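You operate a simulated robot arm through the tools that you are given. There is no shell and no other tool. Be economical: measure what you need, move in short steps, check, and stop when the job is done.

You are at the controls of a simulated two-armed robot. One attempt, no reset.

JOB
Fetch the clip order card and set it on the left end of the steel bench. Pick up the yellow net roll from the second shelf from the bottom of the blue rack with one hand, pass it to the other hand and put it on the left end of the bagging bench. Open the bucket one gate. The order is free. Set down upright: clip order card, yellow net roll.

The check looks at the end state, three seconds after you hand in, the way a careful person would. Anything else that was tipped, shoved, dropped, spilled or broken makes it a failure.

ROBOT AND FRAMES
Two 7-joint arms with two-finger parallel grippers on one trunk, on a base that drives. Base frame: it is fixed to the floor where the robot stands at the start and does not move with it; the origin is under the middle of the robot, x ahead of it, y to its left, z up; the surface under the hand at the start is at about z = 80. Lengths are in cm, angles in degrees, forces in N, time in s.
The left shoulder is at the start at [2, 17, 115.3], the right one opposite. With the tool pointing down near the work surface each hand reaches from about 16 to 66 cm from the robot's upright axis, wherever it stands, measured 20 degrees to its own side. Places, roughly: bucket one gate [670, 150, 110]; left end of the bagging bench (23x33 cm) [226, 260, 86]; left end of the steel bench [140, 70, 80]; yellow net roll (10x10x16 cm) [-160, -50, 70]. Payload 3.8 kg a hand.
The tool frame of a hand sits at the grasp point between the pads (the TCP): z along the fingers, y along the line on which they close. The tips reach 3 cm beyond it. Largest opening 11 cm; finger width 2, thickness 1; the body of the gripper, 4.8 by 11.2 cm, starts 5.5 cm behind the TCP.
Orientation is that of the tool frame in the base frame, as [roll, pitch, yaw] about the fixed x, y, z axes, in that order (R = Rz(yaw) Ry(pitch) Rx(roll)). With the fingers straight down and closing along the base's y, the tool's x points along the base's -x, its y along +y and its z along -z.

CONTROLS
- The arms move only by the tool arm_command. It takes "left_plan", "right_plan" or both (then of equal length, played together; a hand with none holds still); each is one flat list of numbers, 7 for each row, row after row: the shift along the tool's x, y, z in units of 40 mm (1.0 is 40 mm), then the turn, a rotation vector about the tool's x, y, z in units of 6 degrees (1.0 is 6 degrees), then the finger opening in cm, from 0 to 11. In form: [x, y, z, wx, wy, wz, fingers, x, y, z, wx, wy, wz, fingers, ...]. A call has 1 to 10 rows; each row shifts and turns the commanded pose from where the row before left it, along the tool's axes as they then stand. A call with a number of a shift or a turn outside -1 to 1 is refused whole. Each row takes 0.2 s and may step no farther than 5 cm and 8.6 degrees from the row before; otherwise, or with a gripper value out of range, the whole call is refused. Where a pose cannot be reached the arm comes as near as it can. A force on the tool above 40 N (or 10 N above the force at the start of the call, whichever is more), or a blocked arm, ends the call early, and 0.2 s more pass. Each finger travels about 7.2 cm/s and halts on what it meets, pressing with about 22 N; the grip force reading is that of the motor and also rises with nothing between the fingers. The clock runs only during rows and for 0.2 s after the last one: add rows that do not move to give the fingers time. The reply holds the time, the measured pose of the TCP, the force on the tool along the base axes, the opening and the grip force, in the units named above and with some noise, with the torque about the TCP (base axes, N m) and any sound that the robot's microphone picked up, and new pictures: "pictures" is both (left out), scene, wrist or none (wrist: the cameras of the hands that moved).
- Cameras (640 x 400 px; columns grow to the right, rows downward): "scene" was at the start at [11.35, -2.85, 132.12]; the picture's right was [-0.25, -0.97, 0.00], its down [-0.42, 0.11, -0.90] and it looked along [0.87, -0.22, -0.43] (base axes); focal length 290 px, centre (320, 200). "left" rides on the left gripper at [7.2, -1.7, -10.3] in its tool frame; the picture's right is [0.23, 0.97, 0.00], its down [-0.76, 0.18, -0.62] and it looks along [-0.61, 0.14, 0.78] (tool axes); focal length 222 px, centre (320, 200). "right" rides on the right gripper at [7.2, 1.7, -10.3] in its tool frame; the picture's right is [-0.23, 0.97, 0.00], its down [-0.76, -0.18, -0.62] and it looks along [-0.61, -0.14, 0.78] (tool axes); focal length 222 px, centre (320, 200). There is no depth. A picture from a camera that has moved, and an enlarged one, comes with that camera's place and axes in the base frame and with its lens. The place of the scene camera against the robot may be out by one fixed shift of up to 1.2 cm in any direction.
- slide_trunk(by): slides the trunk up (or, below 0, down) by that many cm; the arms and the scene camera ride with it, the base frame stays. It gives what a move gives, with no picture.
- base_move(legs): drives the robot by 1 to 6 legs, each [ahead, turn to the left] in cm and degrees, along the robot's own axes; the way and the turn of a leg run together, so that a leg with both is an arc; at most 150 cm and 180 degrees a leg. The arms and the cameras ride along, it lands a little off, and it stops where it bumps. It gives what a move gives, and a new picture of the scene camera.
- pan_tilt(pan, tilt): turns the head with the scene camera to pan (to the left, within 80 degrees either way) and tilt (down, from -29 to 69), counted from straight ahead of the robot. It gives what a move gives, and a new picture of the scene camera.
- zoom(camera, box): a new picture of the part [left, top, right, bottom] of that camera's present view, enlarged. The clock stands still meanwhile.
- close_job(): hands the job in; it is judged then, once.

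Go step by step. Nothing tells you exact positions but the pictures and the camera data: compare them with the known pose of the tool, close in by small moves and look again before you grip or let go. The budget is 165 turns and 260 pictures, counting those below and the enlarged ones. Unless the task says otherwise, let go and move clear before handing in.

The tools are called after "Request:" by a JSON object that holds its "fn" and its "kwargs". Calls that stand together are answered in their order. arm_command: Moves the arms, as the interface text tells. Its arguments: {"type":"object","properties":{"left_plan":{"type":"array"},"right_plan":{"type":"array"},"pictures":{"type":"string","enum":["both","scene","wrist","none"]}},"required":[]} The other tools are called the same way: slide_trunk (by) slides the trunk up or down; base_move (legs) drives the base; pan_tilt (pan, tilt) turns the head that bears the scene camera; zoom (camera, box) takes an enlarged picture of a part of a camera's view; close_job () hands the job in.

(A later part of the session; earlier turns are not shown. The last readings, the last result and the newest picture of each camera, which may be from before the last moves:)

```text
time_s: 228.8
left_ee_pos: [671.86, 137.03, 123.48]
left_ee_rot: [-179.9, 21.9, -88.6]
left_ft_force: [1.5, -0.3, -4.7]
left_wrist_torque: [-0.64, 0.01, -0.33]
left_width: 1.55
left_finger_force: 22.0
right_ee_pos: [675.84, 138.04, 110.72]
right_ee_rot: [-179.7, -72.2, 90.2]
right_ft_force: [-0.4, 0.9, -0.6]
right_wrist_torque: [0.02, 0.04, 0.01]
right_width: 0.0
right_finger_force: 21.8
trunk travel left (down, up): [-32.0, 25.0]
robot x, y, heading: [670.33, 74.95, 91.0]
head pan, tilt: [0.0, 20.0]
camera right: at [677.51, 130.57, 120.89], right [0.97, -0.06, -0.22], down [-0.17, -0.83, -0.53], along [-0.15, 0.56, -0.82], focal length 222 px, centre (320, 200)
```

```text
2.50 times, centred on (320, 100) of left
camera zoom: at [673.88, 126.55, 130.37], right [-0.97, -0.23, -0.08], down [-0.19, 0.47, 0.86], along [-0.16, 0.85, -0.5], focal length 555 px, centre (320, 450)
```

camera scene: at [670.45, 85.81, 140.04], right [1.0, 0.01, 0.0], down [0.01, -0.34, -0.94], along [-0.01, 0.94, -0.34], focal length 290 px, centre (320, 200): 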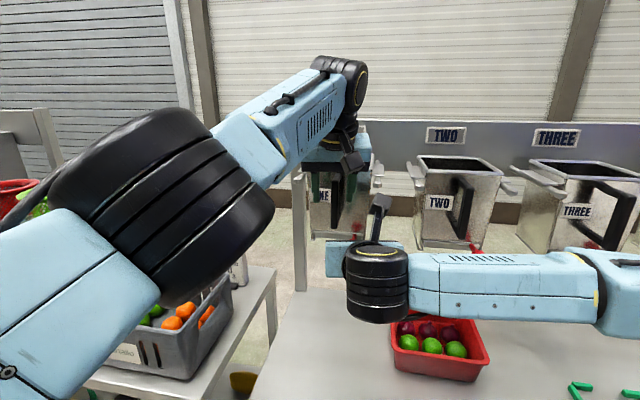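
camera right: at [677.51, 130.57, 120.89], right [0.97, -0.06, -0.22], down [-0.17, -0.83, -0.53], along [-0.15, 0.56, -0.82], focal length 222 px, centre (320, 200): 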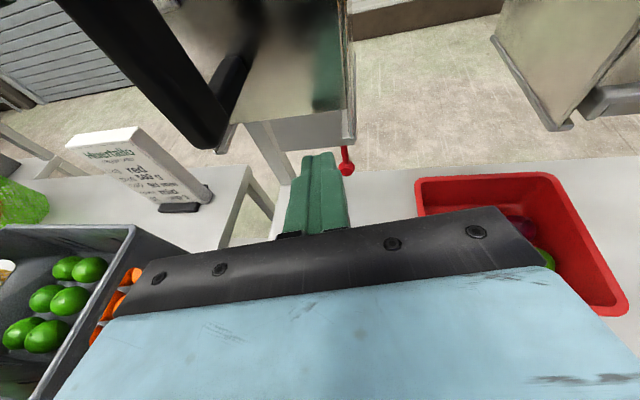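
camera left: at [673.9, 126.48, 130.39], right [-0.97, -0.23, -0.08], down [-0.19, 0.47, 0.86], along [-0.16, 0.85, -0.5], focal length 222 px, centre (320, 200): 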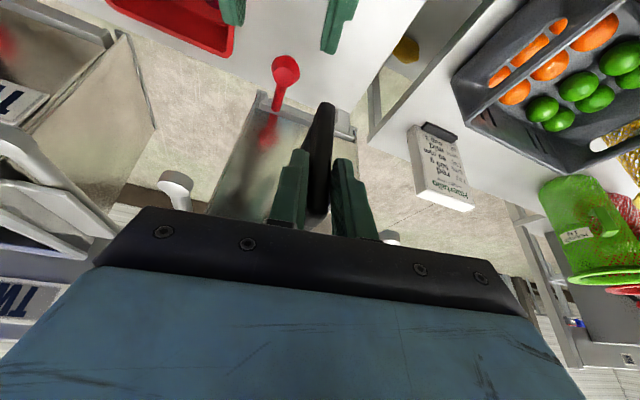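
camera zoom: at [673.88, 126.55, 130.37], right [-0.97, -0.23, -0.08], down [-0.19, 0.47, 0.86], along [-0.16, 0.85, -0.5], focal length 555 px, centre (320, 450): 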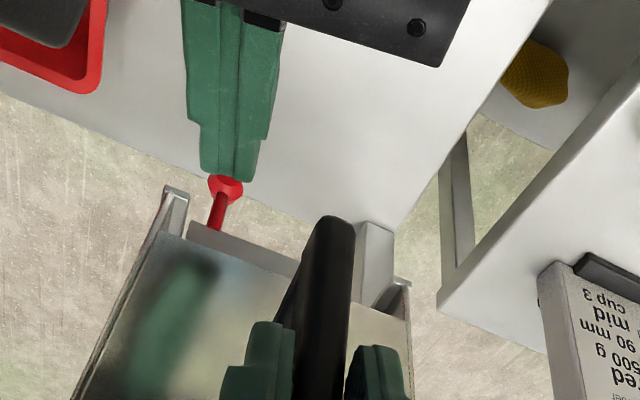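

The flap has swung down. I retract the right hand and look at how it hangs.

Request:
{"fn": "arm_command", "kwargs": {"right_plan": [-0.155, 0, -0.475, 0, 0, 0, 2, -0.31, 0, -0.95, 0, 0, 0, 2, -0.31, 0, -0.95, 0, 0, 0, 2, 0, 0, 0, 0, 0, 0, 2]}}

Request:
{"fn": "zoom", "kwargs": {"camera": "right", "box": [180, 0, 440, 160]}}

Request:
{"fn": "zoom", "kwargs": {"camera": "left", "box": [200, 20, 440, 180]}}

```text
time_s: 229.8
left_ee_pos: [671.78, 137.13, 123.49]
left_ee_rot: [-179.9, 21.9, -88.7]
left_ft_force: [1.8, -1.0, -2.9]
left_wrist_torque: [-0.46, -0.04, -0.3]
left_width: 1.58
left_finger_force: 22.3
right_ee_pos: [675.83, 128.0, 110.6]
right_ee_rot: [-179.8, -72.1, 90.1]
right_ft_force: [-0.3, -0.3, 0.2]
right_wrist_torque: [0.01, 0.01, 0.0]
right_width: 2.01
right_finger_force: 0.0
trunk travel left (down, up): [-32.0, 25.0]
robot x, y, heading: [670.29, 74.65, 90.9]
head pan, tilt: [0.0, 20.0]
camera scene: at [670.47, 85.75, 140.04], right [1.0, 0.02, 0.0], down [0.01, -0.34, -0.94], along [-0.01, 0.94, -0.34], focal length 290 px, centre (320, 200)
camera right: at [677.56, 120.55, 120.84], right [0.97, -0.06, -0.22], down [-0.17, -0.83, -0.53], along [-0.15, 0.56, -0.82], focal length 222 px, centre (320, 200)
```

scene: 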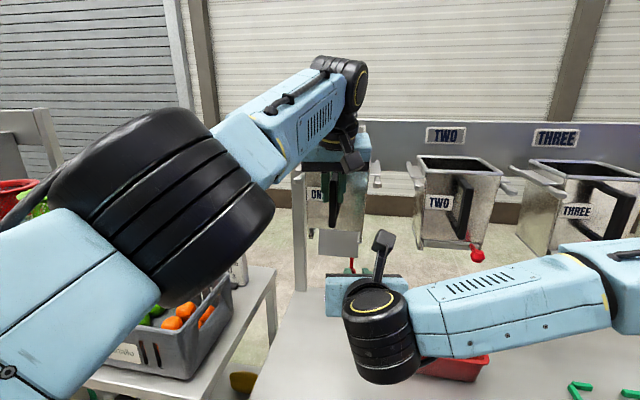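
right: 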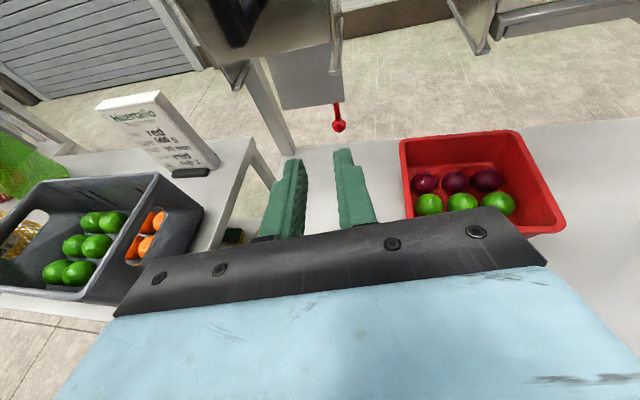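

```text
2.46 times, centred on (310, 80) of right
camera zoom: at [677.56, 120.55, 120.84], right [0.97, -0.06, -0.22], down [-0.17, -0.83, -0.53], along [-0.15, 0.56, -0.82], focal length 547 px, centre (345, 495)
```

zoom: 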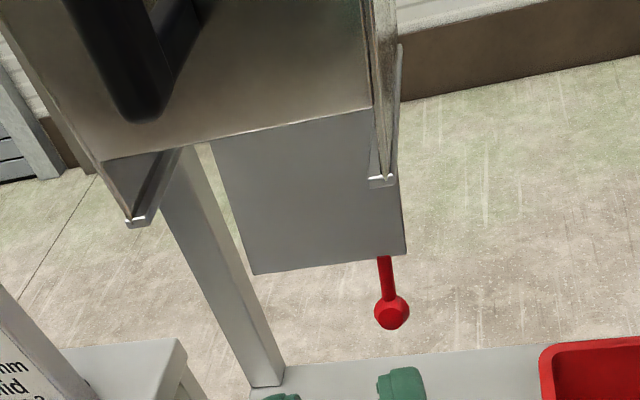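

```text
2.50 times, centred on (320, 100) of left
camera zoom: at [673.86, 126.53, 130.39], right [-0.97, -0.23, -0.08], down [-0.19, 0.47, 0.86], along [-0.16, 0.85, -0.5], focal length 555 px, centre (320, 450)
```

zoom: 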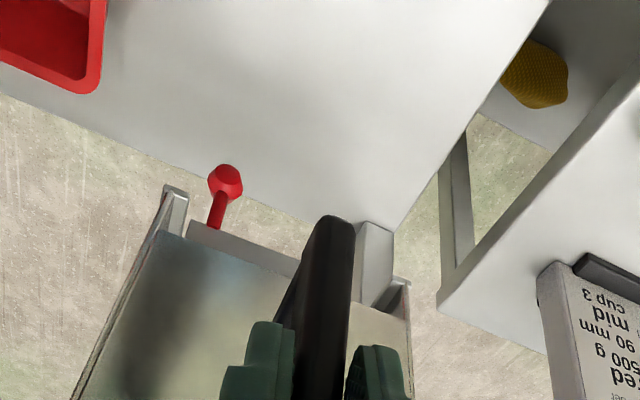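

The flap hangs fully open. I release the handle, withdraw the left hand upward, and check the hopper.

Request:
{"fn": "arm_command", "kwargs": {"left_plan": [0, 0, 0, 0, 0, 0, 3, 0, 0, 0, 0, 0, 0, 5, 0, 0, 0, 0, 0, 0, 5, 0.2, 0, -0.6, 0, 0, 0, 5, 0.3, 0, -0.9, 0, 0, 0, 5, 0.3, 0, -0.9, 0, 0, 0, 5, 0.3, 0, -0.9, 0, 0, 0, 5, 0.3, 0, -0.9, 0, 0, 0, 5]}}

Request:
{"fn": "zoom", "kwargs": {"camera": "scene", "box": [270, 100, 450, 300]}}

```text
time_s: 231.6
left_ee_pos: [670.55, 130.7, 136.59]
left_ee_rot: [-179.7, 21.1, -87.7]
left_ft_force: [0.7, 0.3, 0.0]
left_wrist_torque: [0.0, 0.01, 0.01]
left_width: 5.0
left_finger_force: 0.0
left hand out of reach, approached as far as the arm can: row 4, 5, 6, 7, 8
right_ee_pos: [675.9, 128.02, 110.71]
right_ee_rot: [-179.9, -72.3, 90.2]
right_ft_force: [-0.2, -1.1, 0.2]
right_wrist_torque: [-0.01, 0.03, 0.0]
right_width: 2.0
right_finger_force: 0.1
trunk travel left (down, up): [-32.0, 25.0]
robot x, y, heading: [670.02, 75.3, 90.7]
head pan, tilt: [0.0, 20.0]
camera scene: at [670.43, 85.68, 140.05], right [1.0, 0.02, 0.0], down [0.01, -0.34, -0.94], along [-0.01, 0.94, -0.34], focal length 290 px, centre (320, 200)
camera left: at [672.66, 120.19, 143.69], right [-0.96, -0.25, -0.09], down [-0.2, 0.48, 0.85], along [-0.17, 0.84, -0.51], focal length 222 px, centre (320, 200)
```

scene: 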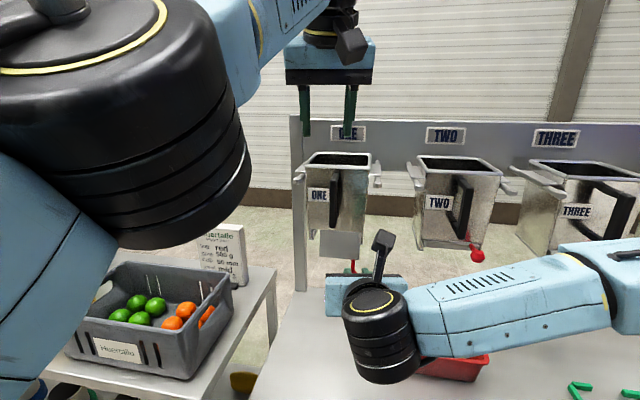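
left: 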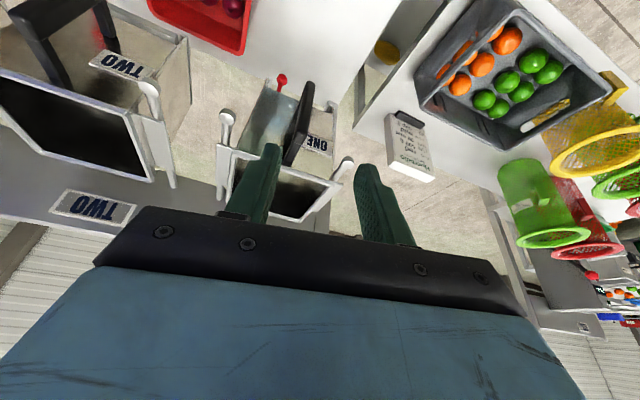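

```text
2.00 times, centred on (360, 200) of scene
camera zoom: at [670.43, 85.68, 140.05], right [1.0, 0.02, 0.0], down [0.01, -0.34, -0.94], along [-0.01, 0.94, -0.34], focal length 579 px, centre (240, 200)
```

zoom: 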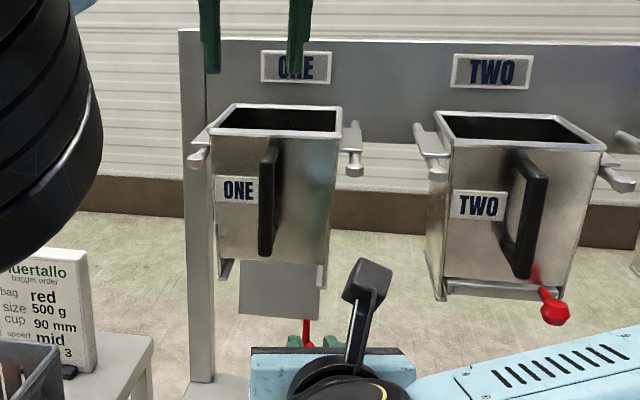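

The gate is open and the hopper hangs properly. I back away and reset both hands to pointing down.

Request:
{"fn": "base_move", "kwargs": {"legs": [[-45, 0]]}}

Request:
{"fn": "arm_command", "kwargs": {"right_plan": [0, 0, 0, 0, -1, 0, 2, 0, 0, 0, 0, -1, 0, 2, 0, 0, 0, 0, -1, 0, 2, 0, 0, 0, 0, -1, 0, 2, 0, 0, 0, 0, -1, 0, 2, 0, 0, 0, 0, -1, 0, 2, 0, 0, 0, 0, -1, 0, 2, 0, 0, 0, 0, -1, 0, 2, 0, 0, 0, 0, -1, 0, 2, 0, 0, 0, 0, -1, 0, 2], "left_plan": [0, 0.5, 0, 0, 0.35, 0, 5, 0, 0.5, 0, 0, 0.35, 0, 5, 0, 0.5, 0, 0, 0.35, 0, 5, 0, 0.5, 0, 0, 0.35, 0, 5, 0, 0.5, 0, 0, 0.35, 0, 5, 0, 0, 0, 0, 0.35, 0, 5, 0, 0, 0, 0, 0.35, 0, 5, 0, 0, 0, 0, 0.35, 0, 5, 0, 0, 0, 0, 0.35, 0, 5, 0, 0, 0, 0, 0.35, 0, 5]}}

```text
time_s: 234.3
left_ee_pos: [670.94, 85.9, 137.17]
left_ee_rot: [-179.4, 21.5, -87.4]
left_ft_force: [-0.5, 0.4, 0.3]
left_wrist_torque: [0.0, -0.04, 0.01]
left_width: 5.01
left_finger_force: 0.1
right_ee_pos: [676.35, 83.34, 110.77]
right_ee_rot: [-179.8, -72.1, 90.4]
right_ft_force: [-0.5, 0.2, 0.7]
right_wrist_torque: [-0.01, 0.01, -0.01]
right_width: 1.99
right_finger_force: 0.1
trunk travel left (down, up): [-32.0, 25.0]
robot x, y, heading: [670.73, 30.01, 91.0]
head pan, tilt: [0.0, 20.0]
camera scene: at [671.15, 40.96, 140.05], right [1.0, 0.02, 0.0], down [0.01, -0.34, -0.94], along [-0.02, 0.94, -0.34], focal length 290 px, centre (320, 200)
```

scene: 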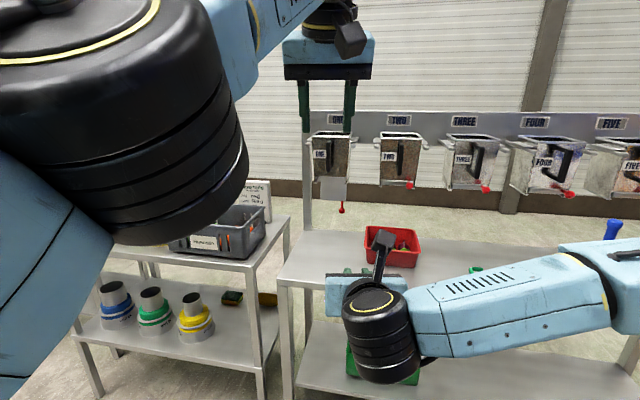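

```text
time_s: 236.5
left_ee_pos: [661.39, 84.61, 136.86]
left_ee_rot: [179.9, 6.9, -88.7]
left_ft_force: [-0.2, -0.1, 0.2]
left_wrist_torque: [0.0, 0.01, -0.01]
left_width: 4.96
left_finger_force: 0.0
left hand out of reach, approached as far as the arm can: row 2, 6, 8, 9, 10
right_ee_pos: [676.3, 83.45, 110.7]
right_ee_rot: [-180.0, -12.1, 90.6]
right_ft_force: [0.0, -0.2, 0.0]
right_wrist_torque: [0.0, 0.0, 0.0]
right_width: 2.01
right_finger_force: 0.1
trunk travel left (down, up): [-32.0, 25.0]
robot x, y, heading: [671.01, 29.96, 91.2]
head pan, tilt: [0.0, 20.0]
camera scene: at [671.13, 41.03, 140.04], right [1.0, 0.02, 0.0], down [0.01, -0.34, -0.94], along [-0.02, 0.94, -0.34], focal length 290 px, centre (320, 200)
camera right: at [677.91, 88.43, 122.43], right [0.98, -0.21, -0.05], down [-0.17, -0.88, 0.45], along [-0.14, -0.43, -0.89], focal length 222 px, centre (320, 200)
camera left: at [663.41, 76.11, 146.18], right [-0.97, -0.25, -0.03], down [-0.19, 0.68, 0.71], along [-0.16, 0.69, -0.7], focal length 222 px, centre (320, 200)
```

scene: 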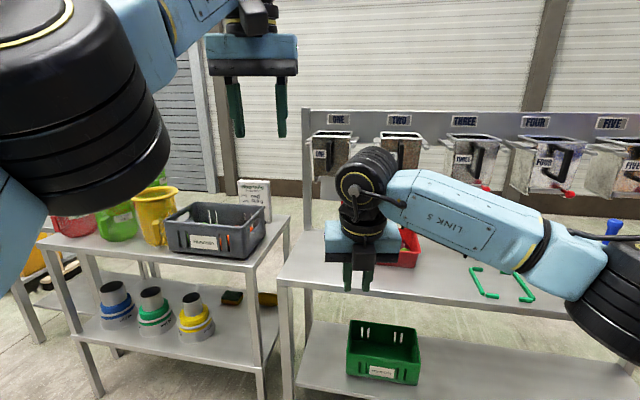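
right: 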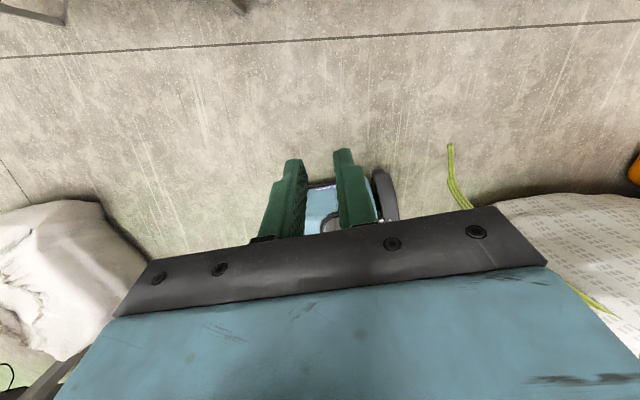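
left: 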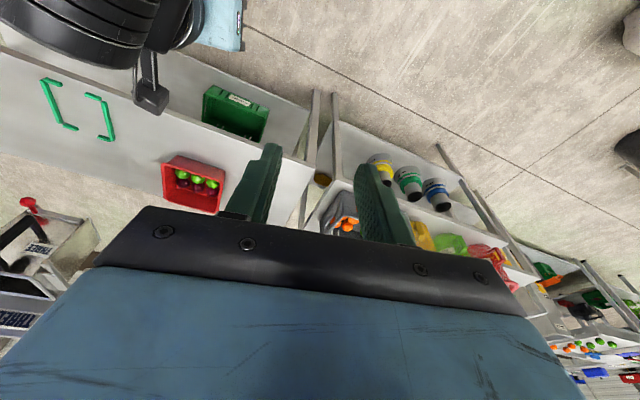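

I bring both hands into a compact travelling pose.

Request:
{"fn": "arm_command", "kwargs": {"right_plan": [-0.4, 0.75, -0.2, 0, -0.4, 0, 4, -0.4, 0.75, -0.2, 0, -0.4, 0, 4, -0.4, 0.75, -0.2, 0, -0.4, 0, 4, -0.4, 0.75, -0.2, 0, -0.4, 0, 4, -0.4, 0.75, -0.2, 0, -0.4, 0, 4], "left_plan": [0.4, 0.2, 0.9, 0, 0.23, 0, 5, 0.4, 0.2, 0.9, 0, 0.23, 0, 5, 0.4, 0.2, 0.9, 0, 0.23, 0, 5, 0.4, 0.2, 0.9, 0, 0.23, 0, 5, 0.4, 0.2, 0.9, 0, 0.23, 0, 5], "pictures": "none"}}

Request:
{"fn": "slide_trunk", "kwargs": {"by": 20}}

Request:
{"fn": "base_move", "kwargs": {"legs": [[0, 75], [95, 0]]}}

```text
time_s: 237.7
left_ee_pos: [657.68, 77.02, 118.65]
left_ee_rot: [-179.5, -2.5, -87.8]
left_ft_force: [-0.9, -0.3, 0.1]
left_wrist_torque: [-0.03, 0.01, 0.0]
left_width: 4.97
left_finger_force: 0.1
right_ee_pos: [691.49, 75.09, 113.66]
right_ee_rot: [-180.0, 0.0, 90.6]
right_ft_force: [0.4, -0.1, -0.8]
right_wrist_torque: [-0.03, 0.01, -0.01]
right_width: 4.02
right_finger_force: 0.0
trunk travel left (down, up): [-32.0, 25.0]
robot x, y, heading: [670.66, 30.05, 91.1]
head pan, tilt: [0.0, 20.0]
```

```text
time_s: 239.8
left_ee_pos: [657.88, 77.06, 138.7]
left_ee_rot: [-179.5, -2.6, -87.9]
left_ft_force: [0.0, 0.3, 0.6]
left_wrist_torque: [-0.01, 0.05, 0.05]
left_width: 4.99
left_finger_force: 0.2
right_ee_pos: [691.57, 75.13, 133.63]
right_ee_rot: [-179.9, -0.1, 90.6]
right_ft_force: [-0.7, 0.0, -0.6]
right_wrist_torque: [0.01, 0.0, -0.02]
right_width: 3.99
right_finger_force: 0.1
trunk travel left (down, up): [-52.0, 5.0]
robot x, y, heading: [670.99, 30.24, 91.0]
head pan, tilt: [0.0, 20.0]
```

```text
time_s: 248.0
left_ee_pos: [530.34, 52.66, 138.66]
left_ee_rot: [-179.6, -2.6, -12.9]
left_ft_force: [-0.5, 0.2, 0.4]
left_wrist_torque: [0.0, 0.02, -0.01]
left_width: 5.03
left_finger_force: 0.0
right_ee_pos: [540.83, 84.81, 133.57]
right_ee_rot: [-179.9, 0.0, 165.7]
right_ft_force: [0.1, -0.2, 0.2]
right_wrist_torque: [0.02, 0.0, -0.01]
right_width: 4.02
right_finger_force: 0.0
trunk travel left (down, up): [-52.0, 5.0]
robot x, y, heading: [578.82, 53.34, 166.2]
head pan, tilt: [0.0, 20.0]
camera scene: at [568.22, 55.54, 160.04], right [0.24, 0.97, 0.0], down [0.33, -0.08, -0.94], along [-0.91, 0.23, -0.34], focal length 290 px, centre (320, 200)
```

scene: 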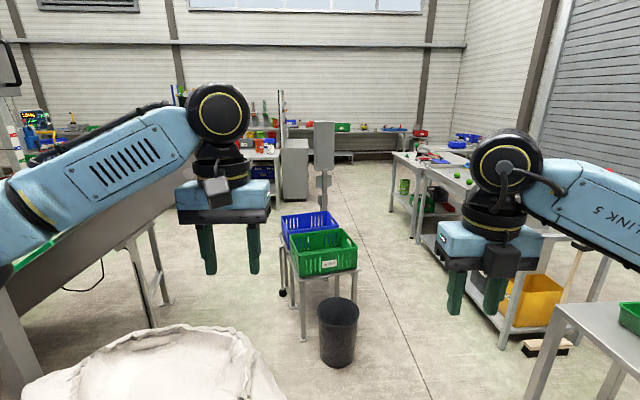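

I have a clear view back: sack and bin on the left, benches on the right. I thread the path between them back towards the aisle.

Request:
{"fn": "base_move", "kwargs": {"legs": [[0, -41], [24, 0], [0, 18], [150, 0], [25, 0], [0, 37]]}}

```text
time_s: 262.9
left_ee_pos: [378.59, 164.88, 138.61]
left_ee_rot: [-179.6, -2.6, 1.3]
left_ft_force: [0.4, -0.4, -0.3]
left_wrist_torque: [0.05, 0.0, -0.02]
left_width: 5.02
left_finger_force: 0.0
right_ee_pos: [380.84, 198.63, 133.61]
right_ee_rot: [180.0, -0.1, 179.9]
right_ft_force: [-0.9, -0.6, 0.1]
right_wrist_torque: [-0.02, 0.01, -0.01]
right_width: 3.98
right_finger_force: 0.0
trunk travel left (down, up): [-52.0, 5.0]
robot x, y, heading: [425.61, 177.56, -179.6]
head pan, tilt: [0.0, 20.0]
camera scene: at [414.51, 176.87, 160.04], right [-0.01, 1.0, 0.0], down [0.34, 0.0, -0.94], along [-0.94, 0.0, -0.34], focal length 290 px, centre (320, 200)
```

scene: 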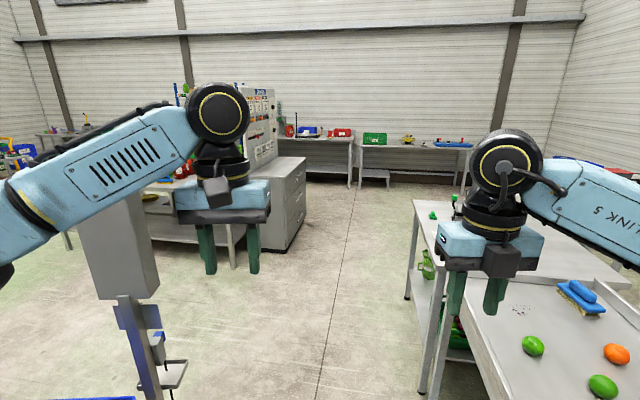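

Clear path. I drive down the aisle to x≈245 and look at the bagging bench's left end.

Request:
{"fn": "base_move", "kwargs": {"legs": [[0, -4], [150, 0], [35, 0], [0, 4]]}}

Request:
{"fn": "pan_tilt", "kwargs": {"pan": -75, "tilt": 35}}

```text
time_s: 273.1
left_ee_pos: [193.66, 175.95, 138.59]
left_ee_rot: [-179.6, -2.6, 1.5]
left_ft_force: [0.3, 0.0, -0.2]
left_wrist_torque: [-0.02, 0.03, 0.0]
left_width: 5.01
left_finger_force: 0.0
right_ee_pos: [195.76, 209.78, 133.62]
right_ee_rot: [-179.8, -0.1, -179.8]
right_ft_force: [-0.3, 0.1, 0.5]
right_wrist_torque: [0.01, 0.01, -0.02]
right_width: 4.0
right_finger_force: 0.0
trunk travel left (down, up): [-52.0, 5.0]
robot x, y, heading: [240.28, 188.95, -179.2]
head pan, tilt: [0.0, 20.0]
camera scene: at [229.48, 188.19, 160.05], right [-0.01, 1.0, 0.0], down [0.34, 0.0, -0.94], along [-0.94, -0.01, -0.34], focal length 290 px, centre (320, 200)
```

scene: 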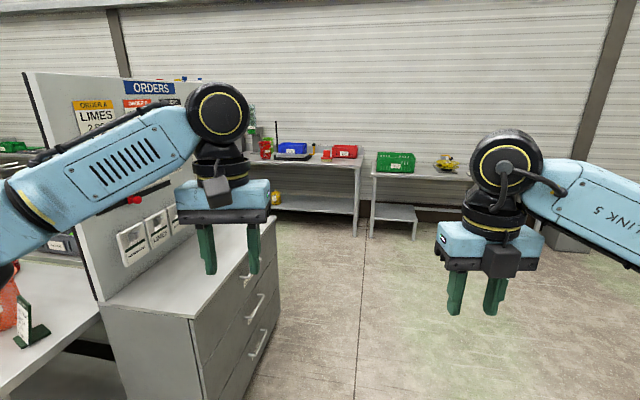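

```text
time_s: 274.6
left_ee_pos: [193.55, 176.07, 138.66]
left_ee_rot: [-179.7, -2.5, 1.7]
left_ft_force: [-0.7, 0.6, 0.4]
left_wrist_torque: [0.0, 0.0, 0.03]
left_width: 5.02
left_finger_force: 0.1
right_ee_pos: [195.7, 209.73, 133.54]
right_ee_rot: [-179.9, -0.2, -179.8]
right_ft_force: [-0.1, -0.8, 1.3]
right_wrist_torque: [0.0, -0.01, -0.01]
right_width: 3.98
right_finger_force: 0.2
trunk travel left (down, up): [-52.0, 5.0]
robot x, y, heading: [240.24, 188.03, -179.3]
head pan, tilt: [-75.0, 35.0]
camera scene: at [236.37, 196.76, 157.66], right [0.96, 0.27, 0.0], down [0.16, -0.55, -0.82], along [-0.22, 0.79, -0.57], focal length 290 px, centre (320, 200)
```

scene: 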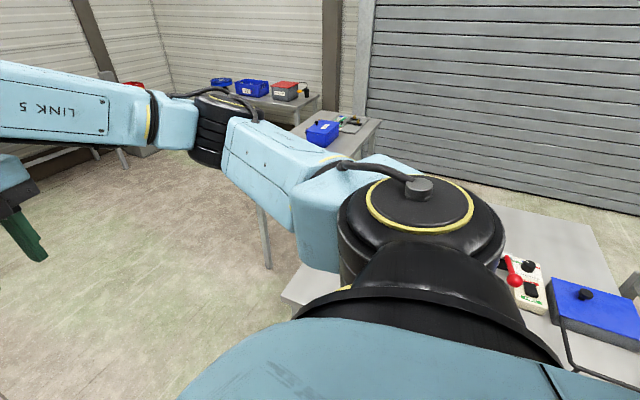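

I continue west along the aisle, then turn south toward the rack.

Request:
{"fn": "base_move", "kwargs": {"legs": [[0, -4], [150, 0], [140, 0], [0, 94], [90, 0]]}}

Request:
{"fn": "pan_tilt", "kwargs": {"pan": -25, "tilt": 15}}

```text
time_s: 297.4
left_ee_pos: [-35.54, 68.58, 138.72]
left_ee_rot: [-179.6, -2.5, 91.5]
left_ft_force: [-0.1, 0.1, 0.0]
left_wrist_torque: [0.02, 0.0, 0.05]
left_width: 5.02
left_finger_force: 0.0
right_ee_pos: [-69.32, 70.69, 133.57]
right_ee_rot: [-179.9, -0.2, -89.9]
right_ft_force: [-1.1, 0.2, 0.2]
right_wrist_torque: [0.03, -0.02, -0.02]
right_width: 4.0
right_finger_force: 0.2
trunk travel left (down, up): [-52.0, 5.0]
robot x, y, heading: [-48.27, 115.9, -89.3]
head pan, tilt: [-75.0, 35.0]
camera scene: at [-56.5, 110.45, 157.66], right [-0.27, 0.96, 0.0], down [0.55, 0.15, -0.82], along [-0.79, -0.22, -0.57], focal length 290 px, centre (320, 200)
```

scene: 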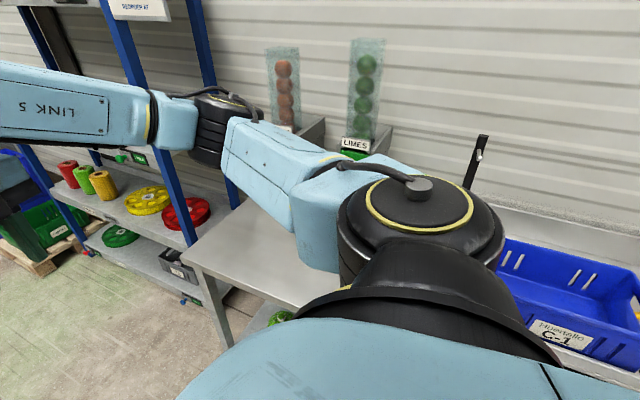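

```text
time_s: 298.5
left_ee_pos: [-35.57, 68.62, 138.67]
left_ee_rot: [-179.7, -2.6, 91.5]
left_ft_force: [0.4, 0.2, 0.7]
left_wrist_torque: [0.03, 0.01, -0.01]
left_width: 5.03
left_finger_force: 0.0
right_ee_pos: [-69.28, 70.75, 133.6]
right_ee_rot: [-179.8, -0.1, -89.9]
right_ft_force: [-0.8, 0.3, -0.3]
right_wrist_torque: [0.01, -0.03, 0.01]
right_width: 3.99
right_finger_force: 0.2
trunk travel left (down, up): [-52.0, 5.0]
robot x, y, heading: [-48.05, 115.48, -89.7]
head pan, tilt: [-25.0, 15.0]
camera scene: at [-51.89, 104.3, 160.85], right [-0.91, 0.41, 0.0], down [0.11, 0.24, -0.97], along [-0.4, -0.88, -0.26], focal length 290 px, centre (320, 200)
```

scene: 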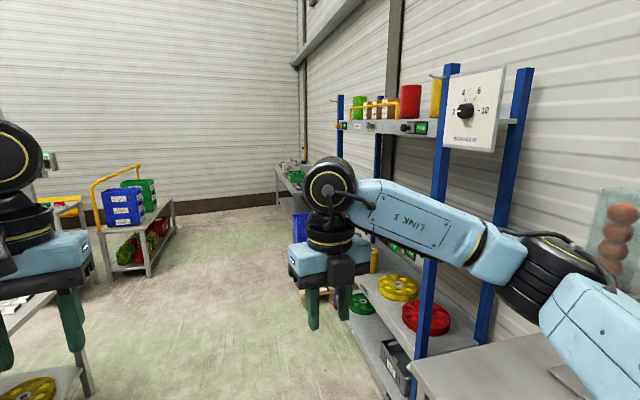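

The rack is at x≈-150 with the yellow roll on the second shelf at about [-160, -47], next to green and red rolls. I drive in front of it and face it.

Request:
{"fn": "base_move", "kwargs": {"legs": [[150, 0], [13, 0], [0, -90]]}}

Request:
{"fn": "pan_tilt", "kwargs": {"pan": 0, "tilt": 30}}

```text
time_s: 310.7
left_ee_pos: [-94.22, -59.98, 138.74]
left_ee_rot: [-179.5, -2.6, 0.3]
left_ft_force: [-0.5, -0.4, -1.1]
left_wrist_torque: [-0.01, 0.02, 0.0]
left_width: 5.04
left_finger_force: 0.0
right_ee_pos: [-91.37, -26.29, 133.56]
right_ee_rot: [-180.0, -0.1, 178.7]
right_ft_force: [-0.7, -0.2, 0.0]
right_wrist_torque: [-0.02, 0.02, -0.01]
right_width: 4.0
right_finger_force: 0.0
trunk travel left (down, up): [-52.0, 5.0]
robot x, y, heading: [-47.23, -48.44, 179.0]
head pan, tilt: [-25.0, 15.0]
camera scene: at [-57.17, -44.69, 160.86], right [0.43, 0.9, 0.0], down [0.23, -0.11, -0.97], along [-0.87, 0.42, -0.26], focal length 290 px, centre (320, 200)
```

scene: 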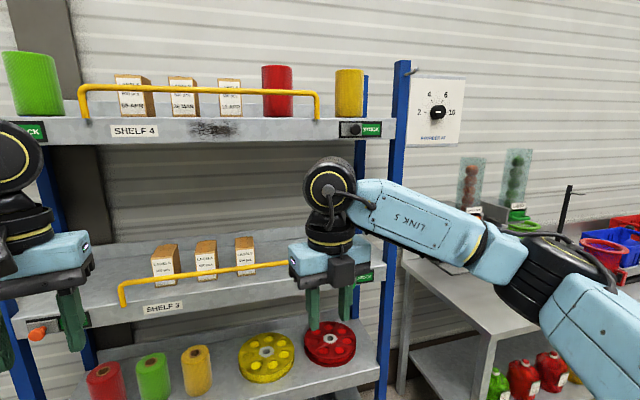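

```text
time_s: 311.6
left_ee_pos: [-94.19, -60.05, 138.7]
left_ee_rot: [-179.6, -2.6, 0.2]
left_ft_force: [0.0, 0.0, -0.3]
left_wrist_torque: [0.03, -0.01, -0.03]
left_width: 5.0
left_finger_force: 0.0
right_ee_pos: [-91.39, -26.19, 133.66]
right_ee_rot: [-179.9, -0.1, 178.8]
right_ft_force: [-0.1, -0.1, -0.6]
right_wrist_torque: [0.0, -0.02, 0.02]
right_width: 4.0
right_finger_force: 0.1
trunk travel left (down, up): [-52.0, 5.0]
robot x, y, heading: [-46.84, -48.5, 179.4]
head pan, tilt: [0.0, 30.0]
camera scene: at [-57.8, -48.64, 158.44], right [0.01, 1.0, 0.0], down [0.5, -0.01, -0.87], along [-0.87, 0.01, -0.5], focal length 290 px, centre (320, 200)
```

scene: 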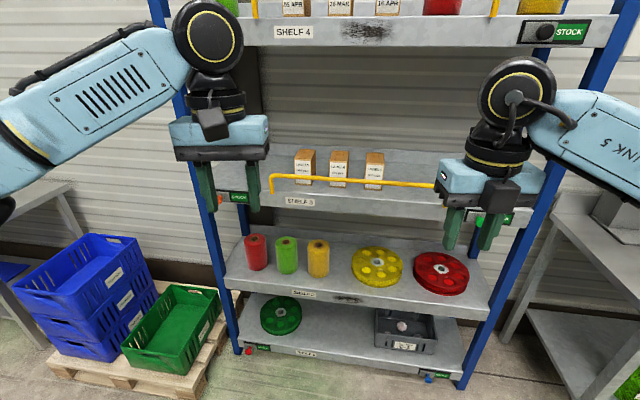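

Shelf 2 holds the red, green and yellow rolls; yellow is at about [-160, -48.5], centre z≈70, with shelf 3 about 27 cm above it. I'll grip it from the front with the right hand. First I shift the base so the roll lies in front of the right shoulder.

Request:
{"fn": "base_move", "kwargs": {"legs": [[0, 25], [36, 0], [0, -25]]}}

Request:
{"fn": "slide_trunk", "kwargs": {"by": -40}}

Request:
{"fn": "arm_command", "kwargs": {"right_plan": [0, 0, 0, 0, 1, 0, 8, 0, 0, 0, 0, 1, 0, 11, 0, 0, 0, 0, 1, 0, 11, 0, 0, 0, 0, 1, 0, 11, 0, 0, 0, 0, 1, 0, 11, 0, 0, 0, 0, 1, 0, 11, 0, 0, 0, 0, 1, 0, 11, 0, 0, 0, 0, 1, 0, 11, 0, 0, 0, 0, 1, 0, 11, 0, 0, 0, 0, 1, 0, 11]}}

```text
time_s: 316.5
left_ee_pos: [-126.99, -74.43, 138.66]
left_ee_rot: [-179.6, -2.6, 0.0]
left_ft_force: [0.6, 0.1, 0.2]
left_wrist_torque: [-0.03, 0.0, 0.03]
left_width: 5.01
left_finger_force: 0.0
right_ee_pos: [-124.13, -40.84, 133.61]
right_ee_rot: [-179.9, -0.1, 178.5]
right_ft_force: [-0.6, -0.1, 0.1]
right_wrist_torque: [0.0, -0.02, 0.04]
right_width: 3.98
right_finger_force: 0.1
trunk travel left (down, up): [-52.0, 5.0]
robot x, y, heading: [-79.49, -63.01, 178.9]
head pan, tilt: [0.0, 30.0]
camera scene: at [-90.59, -63.26, 158.44], right [0.02, 1.0, 0.0], down [0.5, -0.01, -0.87], along [-0.87, 0.01, -0.5], focal length 290 px, centre (320, 200)
```

scene: 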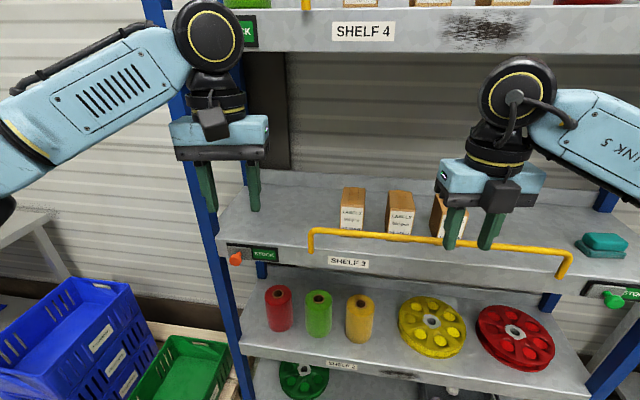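

```text
time_s: 320.3
left_ee_pos: [-127.04, -74.44, 98.59]
left_ee_rot: [-179.5, -2.6, 0.1]
left_ft_force: [0.2, -0.6, -0.2]
left_wrist_torque: [0.01, 0.0, 0.01]
left_width: 5.01
left_finger_force: 0.1
right_ee_pos: [-124.05, -40.85, 93.64]
right_ee_rot: [-179.9, 0.0, 178.6]
right_ft_force: [-1.3, -0.1, 0.0]
right_wrist_torque: [0.01, 0.01, 0.01]
right_width: 4.01
right_finger_force: 0.0
trunk travel left (down, up): [-12.0, 45.0]
robot x, y, heading: [-79.84, -62.74, 178.9]
head pan, tilt: [0.0, 30.0]
```

```text
time_s: 322.5
left_ee_pos: [-127.07, -74.37, 98.71]
left_ee_rot: [-179.6, -2.6, 0.0]
left_ft_force: [-1.0, -0.8, 0.6]
left_wrist_torque: [-0.05, -0.01, -0.02]
left_width: 4.99
left_finger_force: 0.0
right_ee_pos: [-124.0, -40.86, 93.76]
right_ee_rot: [-179.9, -60.2, 178.5]
right_ft_force: [-0.3, -0.4, 0.0]
right_wrist_torque: [0.0, 0.0, 0.0]
right_width: 11.01
right_finger_force: 0.1
trunk travel left (down, up): [-12.0, 45.0]
robot x, y, heading: [-79.84, -62.83, 178.8]
head pan, tilt: [0.0, 30.0]
camera scene: at [-90.6, -63.28, 118.44], right [0.02, 1.0, 0.0], down [0.5, -0.01, -0.87], along [-0.87, 0.01, -0.5], focal length 290 px, centre (320, 200)
camera right: at [-118.7, -39.08, 105.12], right [0.14, 0.97, -0.2], down [0.91, -0.2, -0.35], along [-0.38, -0.13, -0.91], focal length 222 px, centre (320, 200)
```

scene: 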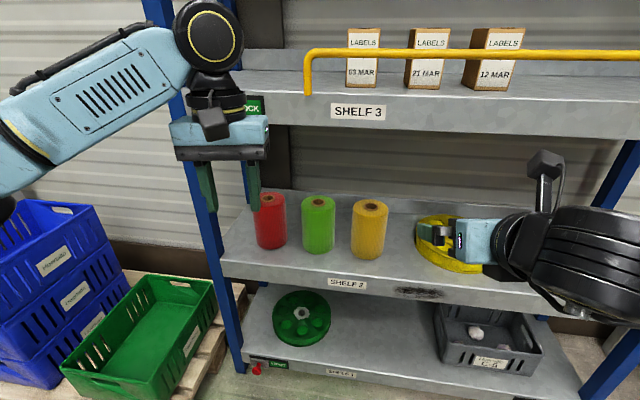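
right: 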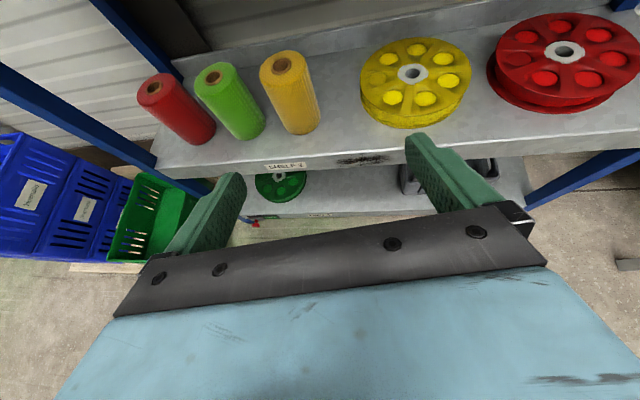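

The roll's centre works out to about [-162, -47.8], standing from z≈59 to 75. I lower the trunk fully, then bring the hand down and in line in front of it.

Request:
{"fn": "slide_trunk", "kwargs": {"by": -12}}

Request:
{"fn": "arm_command", "kwargs": {"right_plan": [-0.433, -0.43, 0.25, 0, 0, 0, 11, -0.433, -0.43, 0.25, 0, 0, 0, 11, -0.433, -0.43, 0.25, 0, 0, 0, 11, -0.433, -0.43, 0.25, 0, 0, 0, 11, -0.433, 0, 0.25, 0, 0, 0, 11, -0.433, 0, 0.25, 0, 0, 0, 11]}}

```text
time_s: 324.0
left_ee_pos: [-127.05, -74.48, 86.66]
left_ee_rot: [-179.5, -2.6, 0.0]
left_ft_force: [-0.4, 0.2, -1.1]
left_wrist_torque: [-0.02, 0.0, -0.01]
left_width: 5.03
left_finger_force: 0.0
right_ee_pos: [-124.2, -40.71, 81.61]
right_ee_rot: [-179.9, -60.1, 178.5]
right_ft_force: [-0.5, 0.1, 0.4]
right_wrist_torque: [0.02, -0.01, 0.01]
right_width: 10.97
right_finger_force: 0.0
trunk travel left (down, up): [0.0, 57.0]
robot x, y, heading: [-79.92, -62.88, 179.3]
head pan, tilt: [0.0, 30.0]
```

```text
time_s: 325.4
left_ee_pos: [-127.01, -74.54, 86.63]
left_ee_rot: [-179.6, -2.6, 0.0]
left_ft_force: [-0.3, -0.5, 0.3]
left_wrist_torque: [0.02, 0.03, -0.01]
left_width: 5.04
left_finger_force: 0.1
right_ee_pos: [-124.28, -47.72, 69.81]
right_ee_rot: [-179.9, -60.2, 178.5]
right_ft_force: [0.1, 0.1, -0.6]
right_wrist_torque: [0.03, 0.02, 0.02]
right_width: 10.98
right_finger_force: 0.1
trunk travel left (down, up): [0.0, 57.0]
robot x, y, heading: [-79.78, -63.09, 179.0]
head pan, tilt: [0.0, 30.0]
camera scene: at [-90.6, -63.3, 106.44], right [0.02, 1.0, 0.0], down [0.5, -0.01, -0.87], along [-0.87, 0.01, -0.5], focal length 290 px, centre (320, 200)
camera right: at [-118.95, -46.0, 81.22], right [0.14, 0.97, -0.2], down [0.91, -0.2, -0.35], along [-0.38, -0.13, -0.92], focal length 222 px, centre (320, 200)
```

scene: 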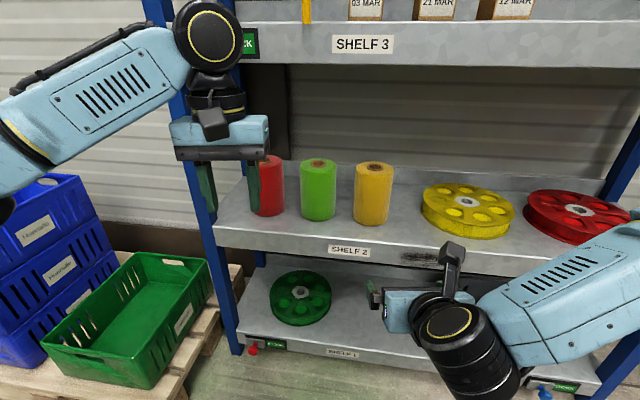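
right: 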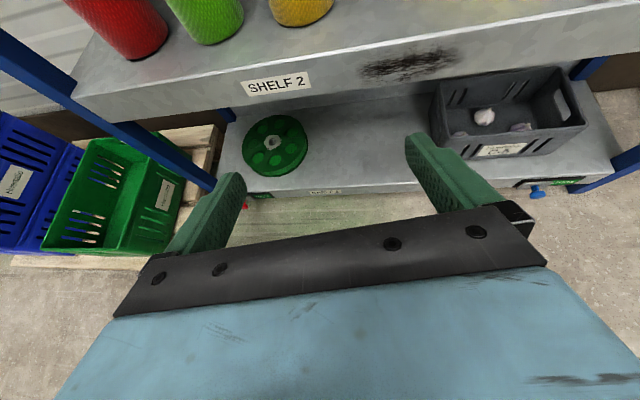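

The hand reaches well here. I pitch it to about 72° and look at the roll.

Request:
{"fn": "arm_command", "kwargs": {"right_plan": [0, 0, 0, 0, 1, 0, 11, 0, 0, 0, 0, 1, 0, 11, 0, 0, 0, 0, 0.5, 0, 11, 0, 0, 0, 0, 0, 0, 11]}}

Request:
{"fn": "zoom", "kwargs": {"camera": "scene", "box": [290, 140, 450, 240]}}

```text
time_s: 326.4
left_ee_pos: [-127.23, -74.52, 86.72]
left_ee_rot: [-179.6, -2.6, -0.1]
left_ft_force: [0.5, 0.7, -0.2]
left_wrist_torque: [-0.02, -0.02, 0.02]
left_width: 5.01
left_finger_force: 0.1
right_ee_pos: [-123.95, -51.09, 71.56]
right_ee_rot: [-179.9, -75.2, 178.3]
right_ft_force: [-0.2, -0.2, -0.2]
right_wrist_torque: [0.03, 0.0, -0.01]
right_width: 10.99
right_finger_force: 0.0
right hand out of reach, approached as far as the arm can: row 1, 2, 3
trunk travel left (down, up): [0.0, 57.0]
robot x, y, heading: [-79.83, -62.74, 178.8]
head pan, tilt: [0.0, 30.0]
camera scene: at [-90.6, -63.29, 106.44], right [0.02, 1.0, 0.0], down [0.5, -0.01, -0.87], along [-0.87, 0.01, -0.5], focal length 290 px, centre (320, 200)
camera right: at [-115.86, -49.39, 81.3], right [0.09, 0.97, -0.22], down [0.79, -0.2, -0.58], along [-0.6, -0.13, -0.79], focal length 222 px, centre (320, 200)
```

scene: 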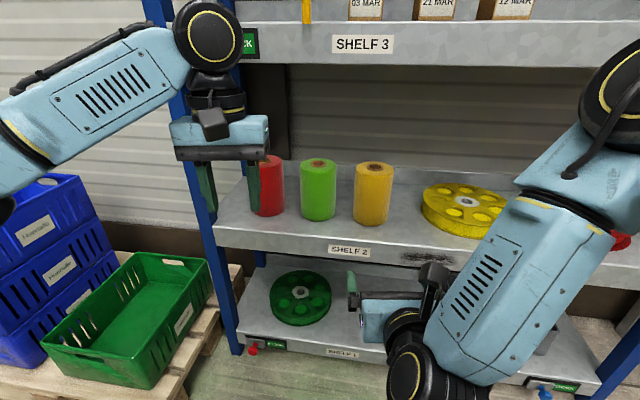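
right: 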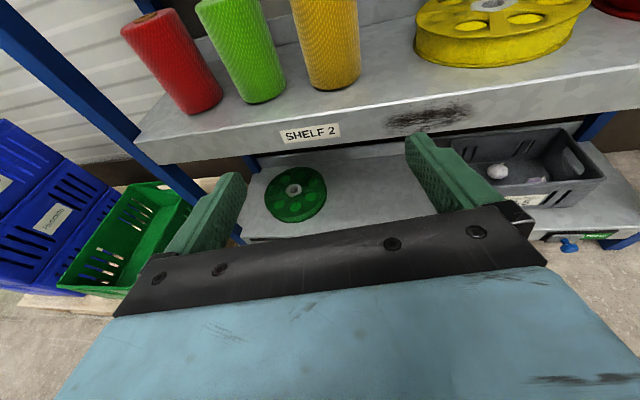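

```text
4.00 times, centred on (370, 190) of scene
camera zoom: at [-90.6, -63.29, 106.44], right [0.02, 1.0, 0.0], down [0.5, -0.01, -0.87], along [-0.87, 0.01, -0.5], focal length 1158 px, centre (120, 240)
```

zoom: 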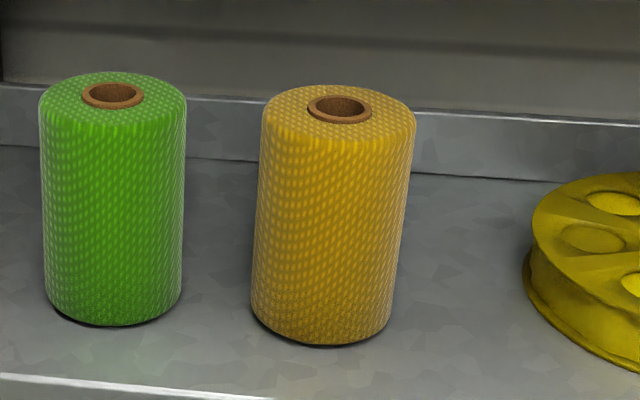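

Both cameras agree: roll axis about [-161, -48.3], shelf surface z≈60.3, diameter about 10. I move forward to within 20 cm at grip height, lined up.

Request:
{"fn": "arm_command", "kwargs": {"right_plan": [-0.058, 0.086, 0.845, 0, 0, 0, 11, -0.058, 0.086, 0.845, 0, 0, 0, 11, -0.058, 0.086, 0.845, 0, 0, 0, 11, -0.058, 0.086, 0.845, 0, 0, 0, 11, -0.058, 0.086, 0.845, 0, 0, 0, 11, 0, 0, 0, 0, 0, 0, 11]}}

```text
time_s: 327.8
left_ee_pos: [-127.26, -74.46, 86.74]
left_ee_rot: [-179.6, -2.6, -0.1]
left_ft_force: [-0.9, 0.1, 0.2]
left_wrist_torque: [-0.01, 0.02, -0.02]
left_width: 5.02
left_finger_force: 0.0
right_ee_pos: [-139.65, -53.59, 69.0]
right_ee_rot: [179.8, -74.8, 178.5]
right_ft_force: [1.0, -0.5, -0.5]
right_wrist_torque: [-0.01, 0.03, 0.0]
right_width: 10.99
right_finger_force: 0.0
right hand out of reach, approached as far as the arm can: row 1, 2, 3, 4, 5
trunk travel left (down, up): [0.0, 57.0]
robot x, y, heading: [-79.56, -62.98, 178.9]
head pan, tilt: [0.0, 30.0]
camera scene: at [-90.61, -63.29, 106.44], right [0.02, 1.0, 0.0], down [0.5, -0.01, -0.87], along [-0.87, 0.01, -0.5], focal length 290 px, centre (320, 200)
camera right: at [-131.59, -52.02, 78.72], right [0.09, 0.97, -0.22], down [0.8, -0.2, -0.57], along [-0.6, -0.12, -0.79], focal length 222 px, centre (320, 200)
```

scene: 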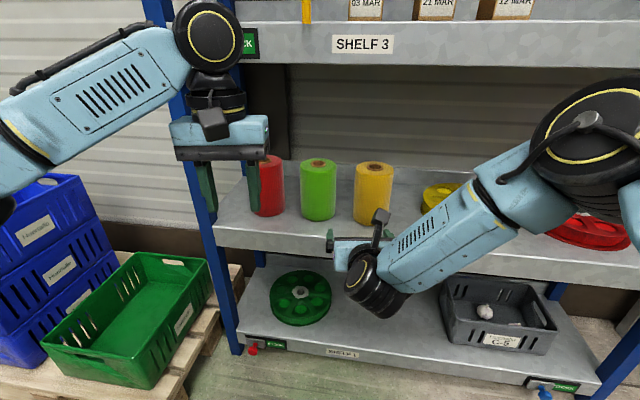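
right: 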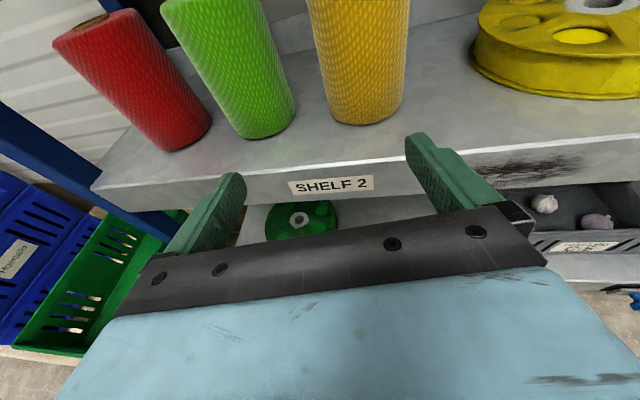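

At this pitch the arm is at its limit and drifts sideways. I reduce the pitch by 9° and correct laterally.

Request:
{"fn": "arm_command", "kwargs": {"right_plan": [0, 0, 0, 0, -0.75, 0, 11, 0, 0, 0, 0, -0.75, 0, 11, 0, 0.6, 0, 0, 0, 0, 11, 0, 0.6, 0, 0, 0, 0, 11, 0, 0, 0, 0, 0, 0, 11]}}

```text
time_s: 329.0
left_ee_pos: [-127.07, -74.6, 86.72]
left_ee_rot: [-179.5, -2.7, 0.0]
left_ft_force: [0.8, 1.3, 0.3]
left_wrist_torque: [-0.02, 0.03, 0.02]
left_width: 5.01
left_finger_force: 0.0
right_ee_pos: [-139.61, -48.69, 68.86]
right_ee_rot: [-179.8, -66.0, 178.5]
right_ft_force: [0.0, 0.2, 0.5]
right_wrist_torque: [0.01, 0.02, 0.0]
right_width: 10.99
right_finger_force: 0.0
trunk travel left (down, up): [0.0, 57.0]
robot x, y, heading: [-79.76, -62.73, 178.9]
head pan, tilt: [0.0, 30.0]
camera scene: at [-90.6, -63.29, 106.44], right [0.02, 1.0, 0.0], down [0.5, -0.01, -0.87], along [-0.87, 0.01, -0.5], focal length 290 px, centre (320, 200)
camera right: at [-133.06, -47.08, 79.75], right [0.12, 0.97, -0.21], down [0.87, -0.2, -0.44], along [-0.47, -0.13, -0.87], focal length 222 px, centre (320, 200)
```

scene: 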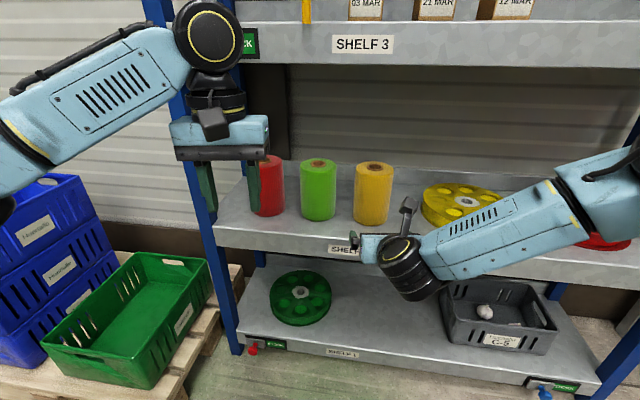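
right: 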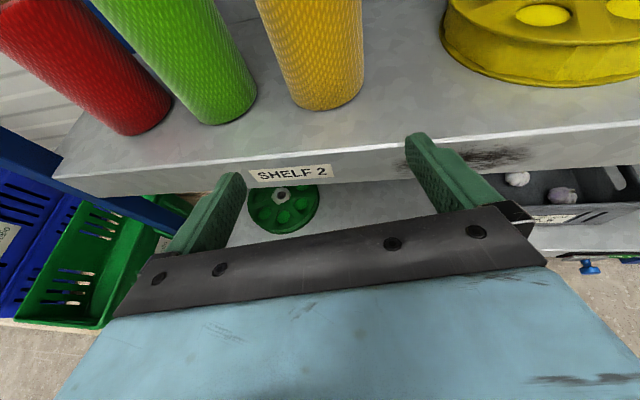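

Good pose now. I advance to just in front of the roll and check the centring.

Request:
{"fn": "arm_command", "kwargs": {"right_plan": [0.17, 0.04, 0.873, 0, 0, 0, 11, 0.17, 0.04, 0.873, 0, 0, 0, 11, 0.17, 0.04, 0.873, 0, 0, 0, 11, 0, 0, 0, 0, 0, 0, 11]}}

Request:
{"fn": "zoom", "kwargs": {"camera": "scene", "box": [290, 130, 450, 260]}}

```text
time_s: 330.0
left_ee_pos: [-127.13, -74.6, 86.8]
left_ee_rot: [-179.6, -2.6, 0.0]
left_ft_force: [-0.4, -0.2, -0.1]
left_wrist_torque: [0.0, -0.01, 0.03]
left_width: 5.0
left_finger_force: 0.1
right_ee_pos: [-149.88, -48.12, 66.48]
right_ee_rot: [-179.9, -66.1, 178.5]
right_ft_force: [-0.3, 0.5, 0.1]
right_wrist_torque: [0.0, -0.03, 0.0]
right_width: 10.99
right_finger_force: 0.0
trunk travel left (down, up): [0.0, 57.0]
robot x, y, heading: [-79.76, -63.02, 179.1]
head pan, tilt: [0.0, 30.0]
camera scene: at [-90.61, -63.28, 106.44], right [0.02, 1.0, 0.0], down [0.5, -0.01, -0.87], along [-0.87, 0.01, -0.5], focal length 290 px, centre (320, 200)
camera right: at [-143.47, -46.35, 77.43], right [0.12, 0.97, -0.21], down [0.87, -0.2, -0.44], along [-0.47, -0.13, -0.87], focal length 222 px, centre (320, 200)
```

scene: 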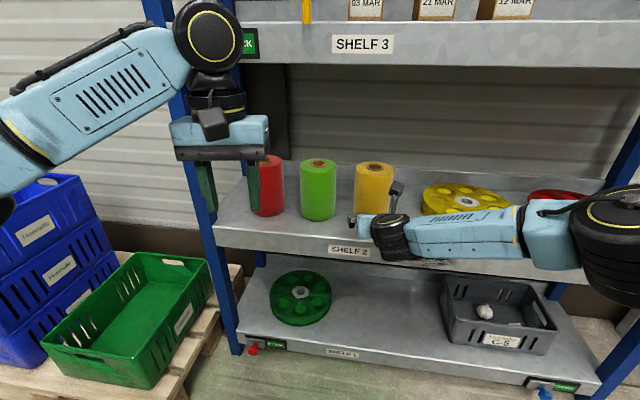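
right: 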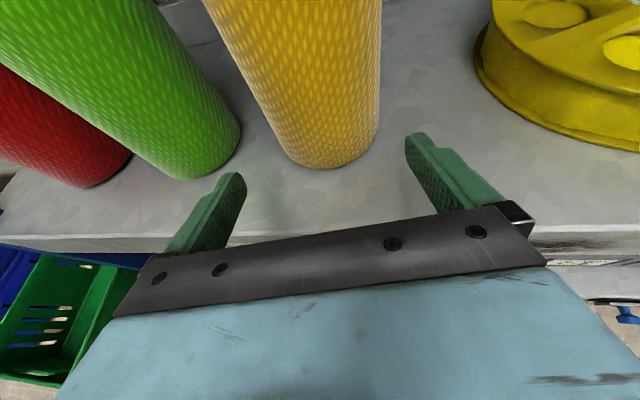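

```text
3.08 times, centred on (370, 195) of scene
camera zoom: at [-90.61, -63.28, 106.44], right [0.02, 1.0, 0.0], down [0.5, -0.01, -0.87], along [-0.87, 0.01, -0.5], focal length 891 px, centre (166, 215)
```

zoom: 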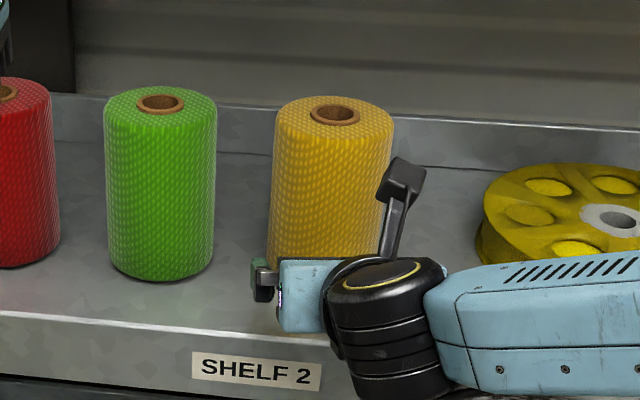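

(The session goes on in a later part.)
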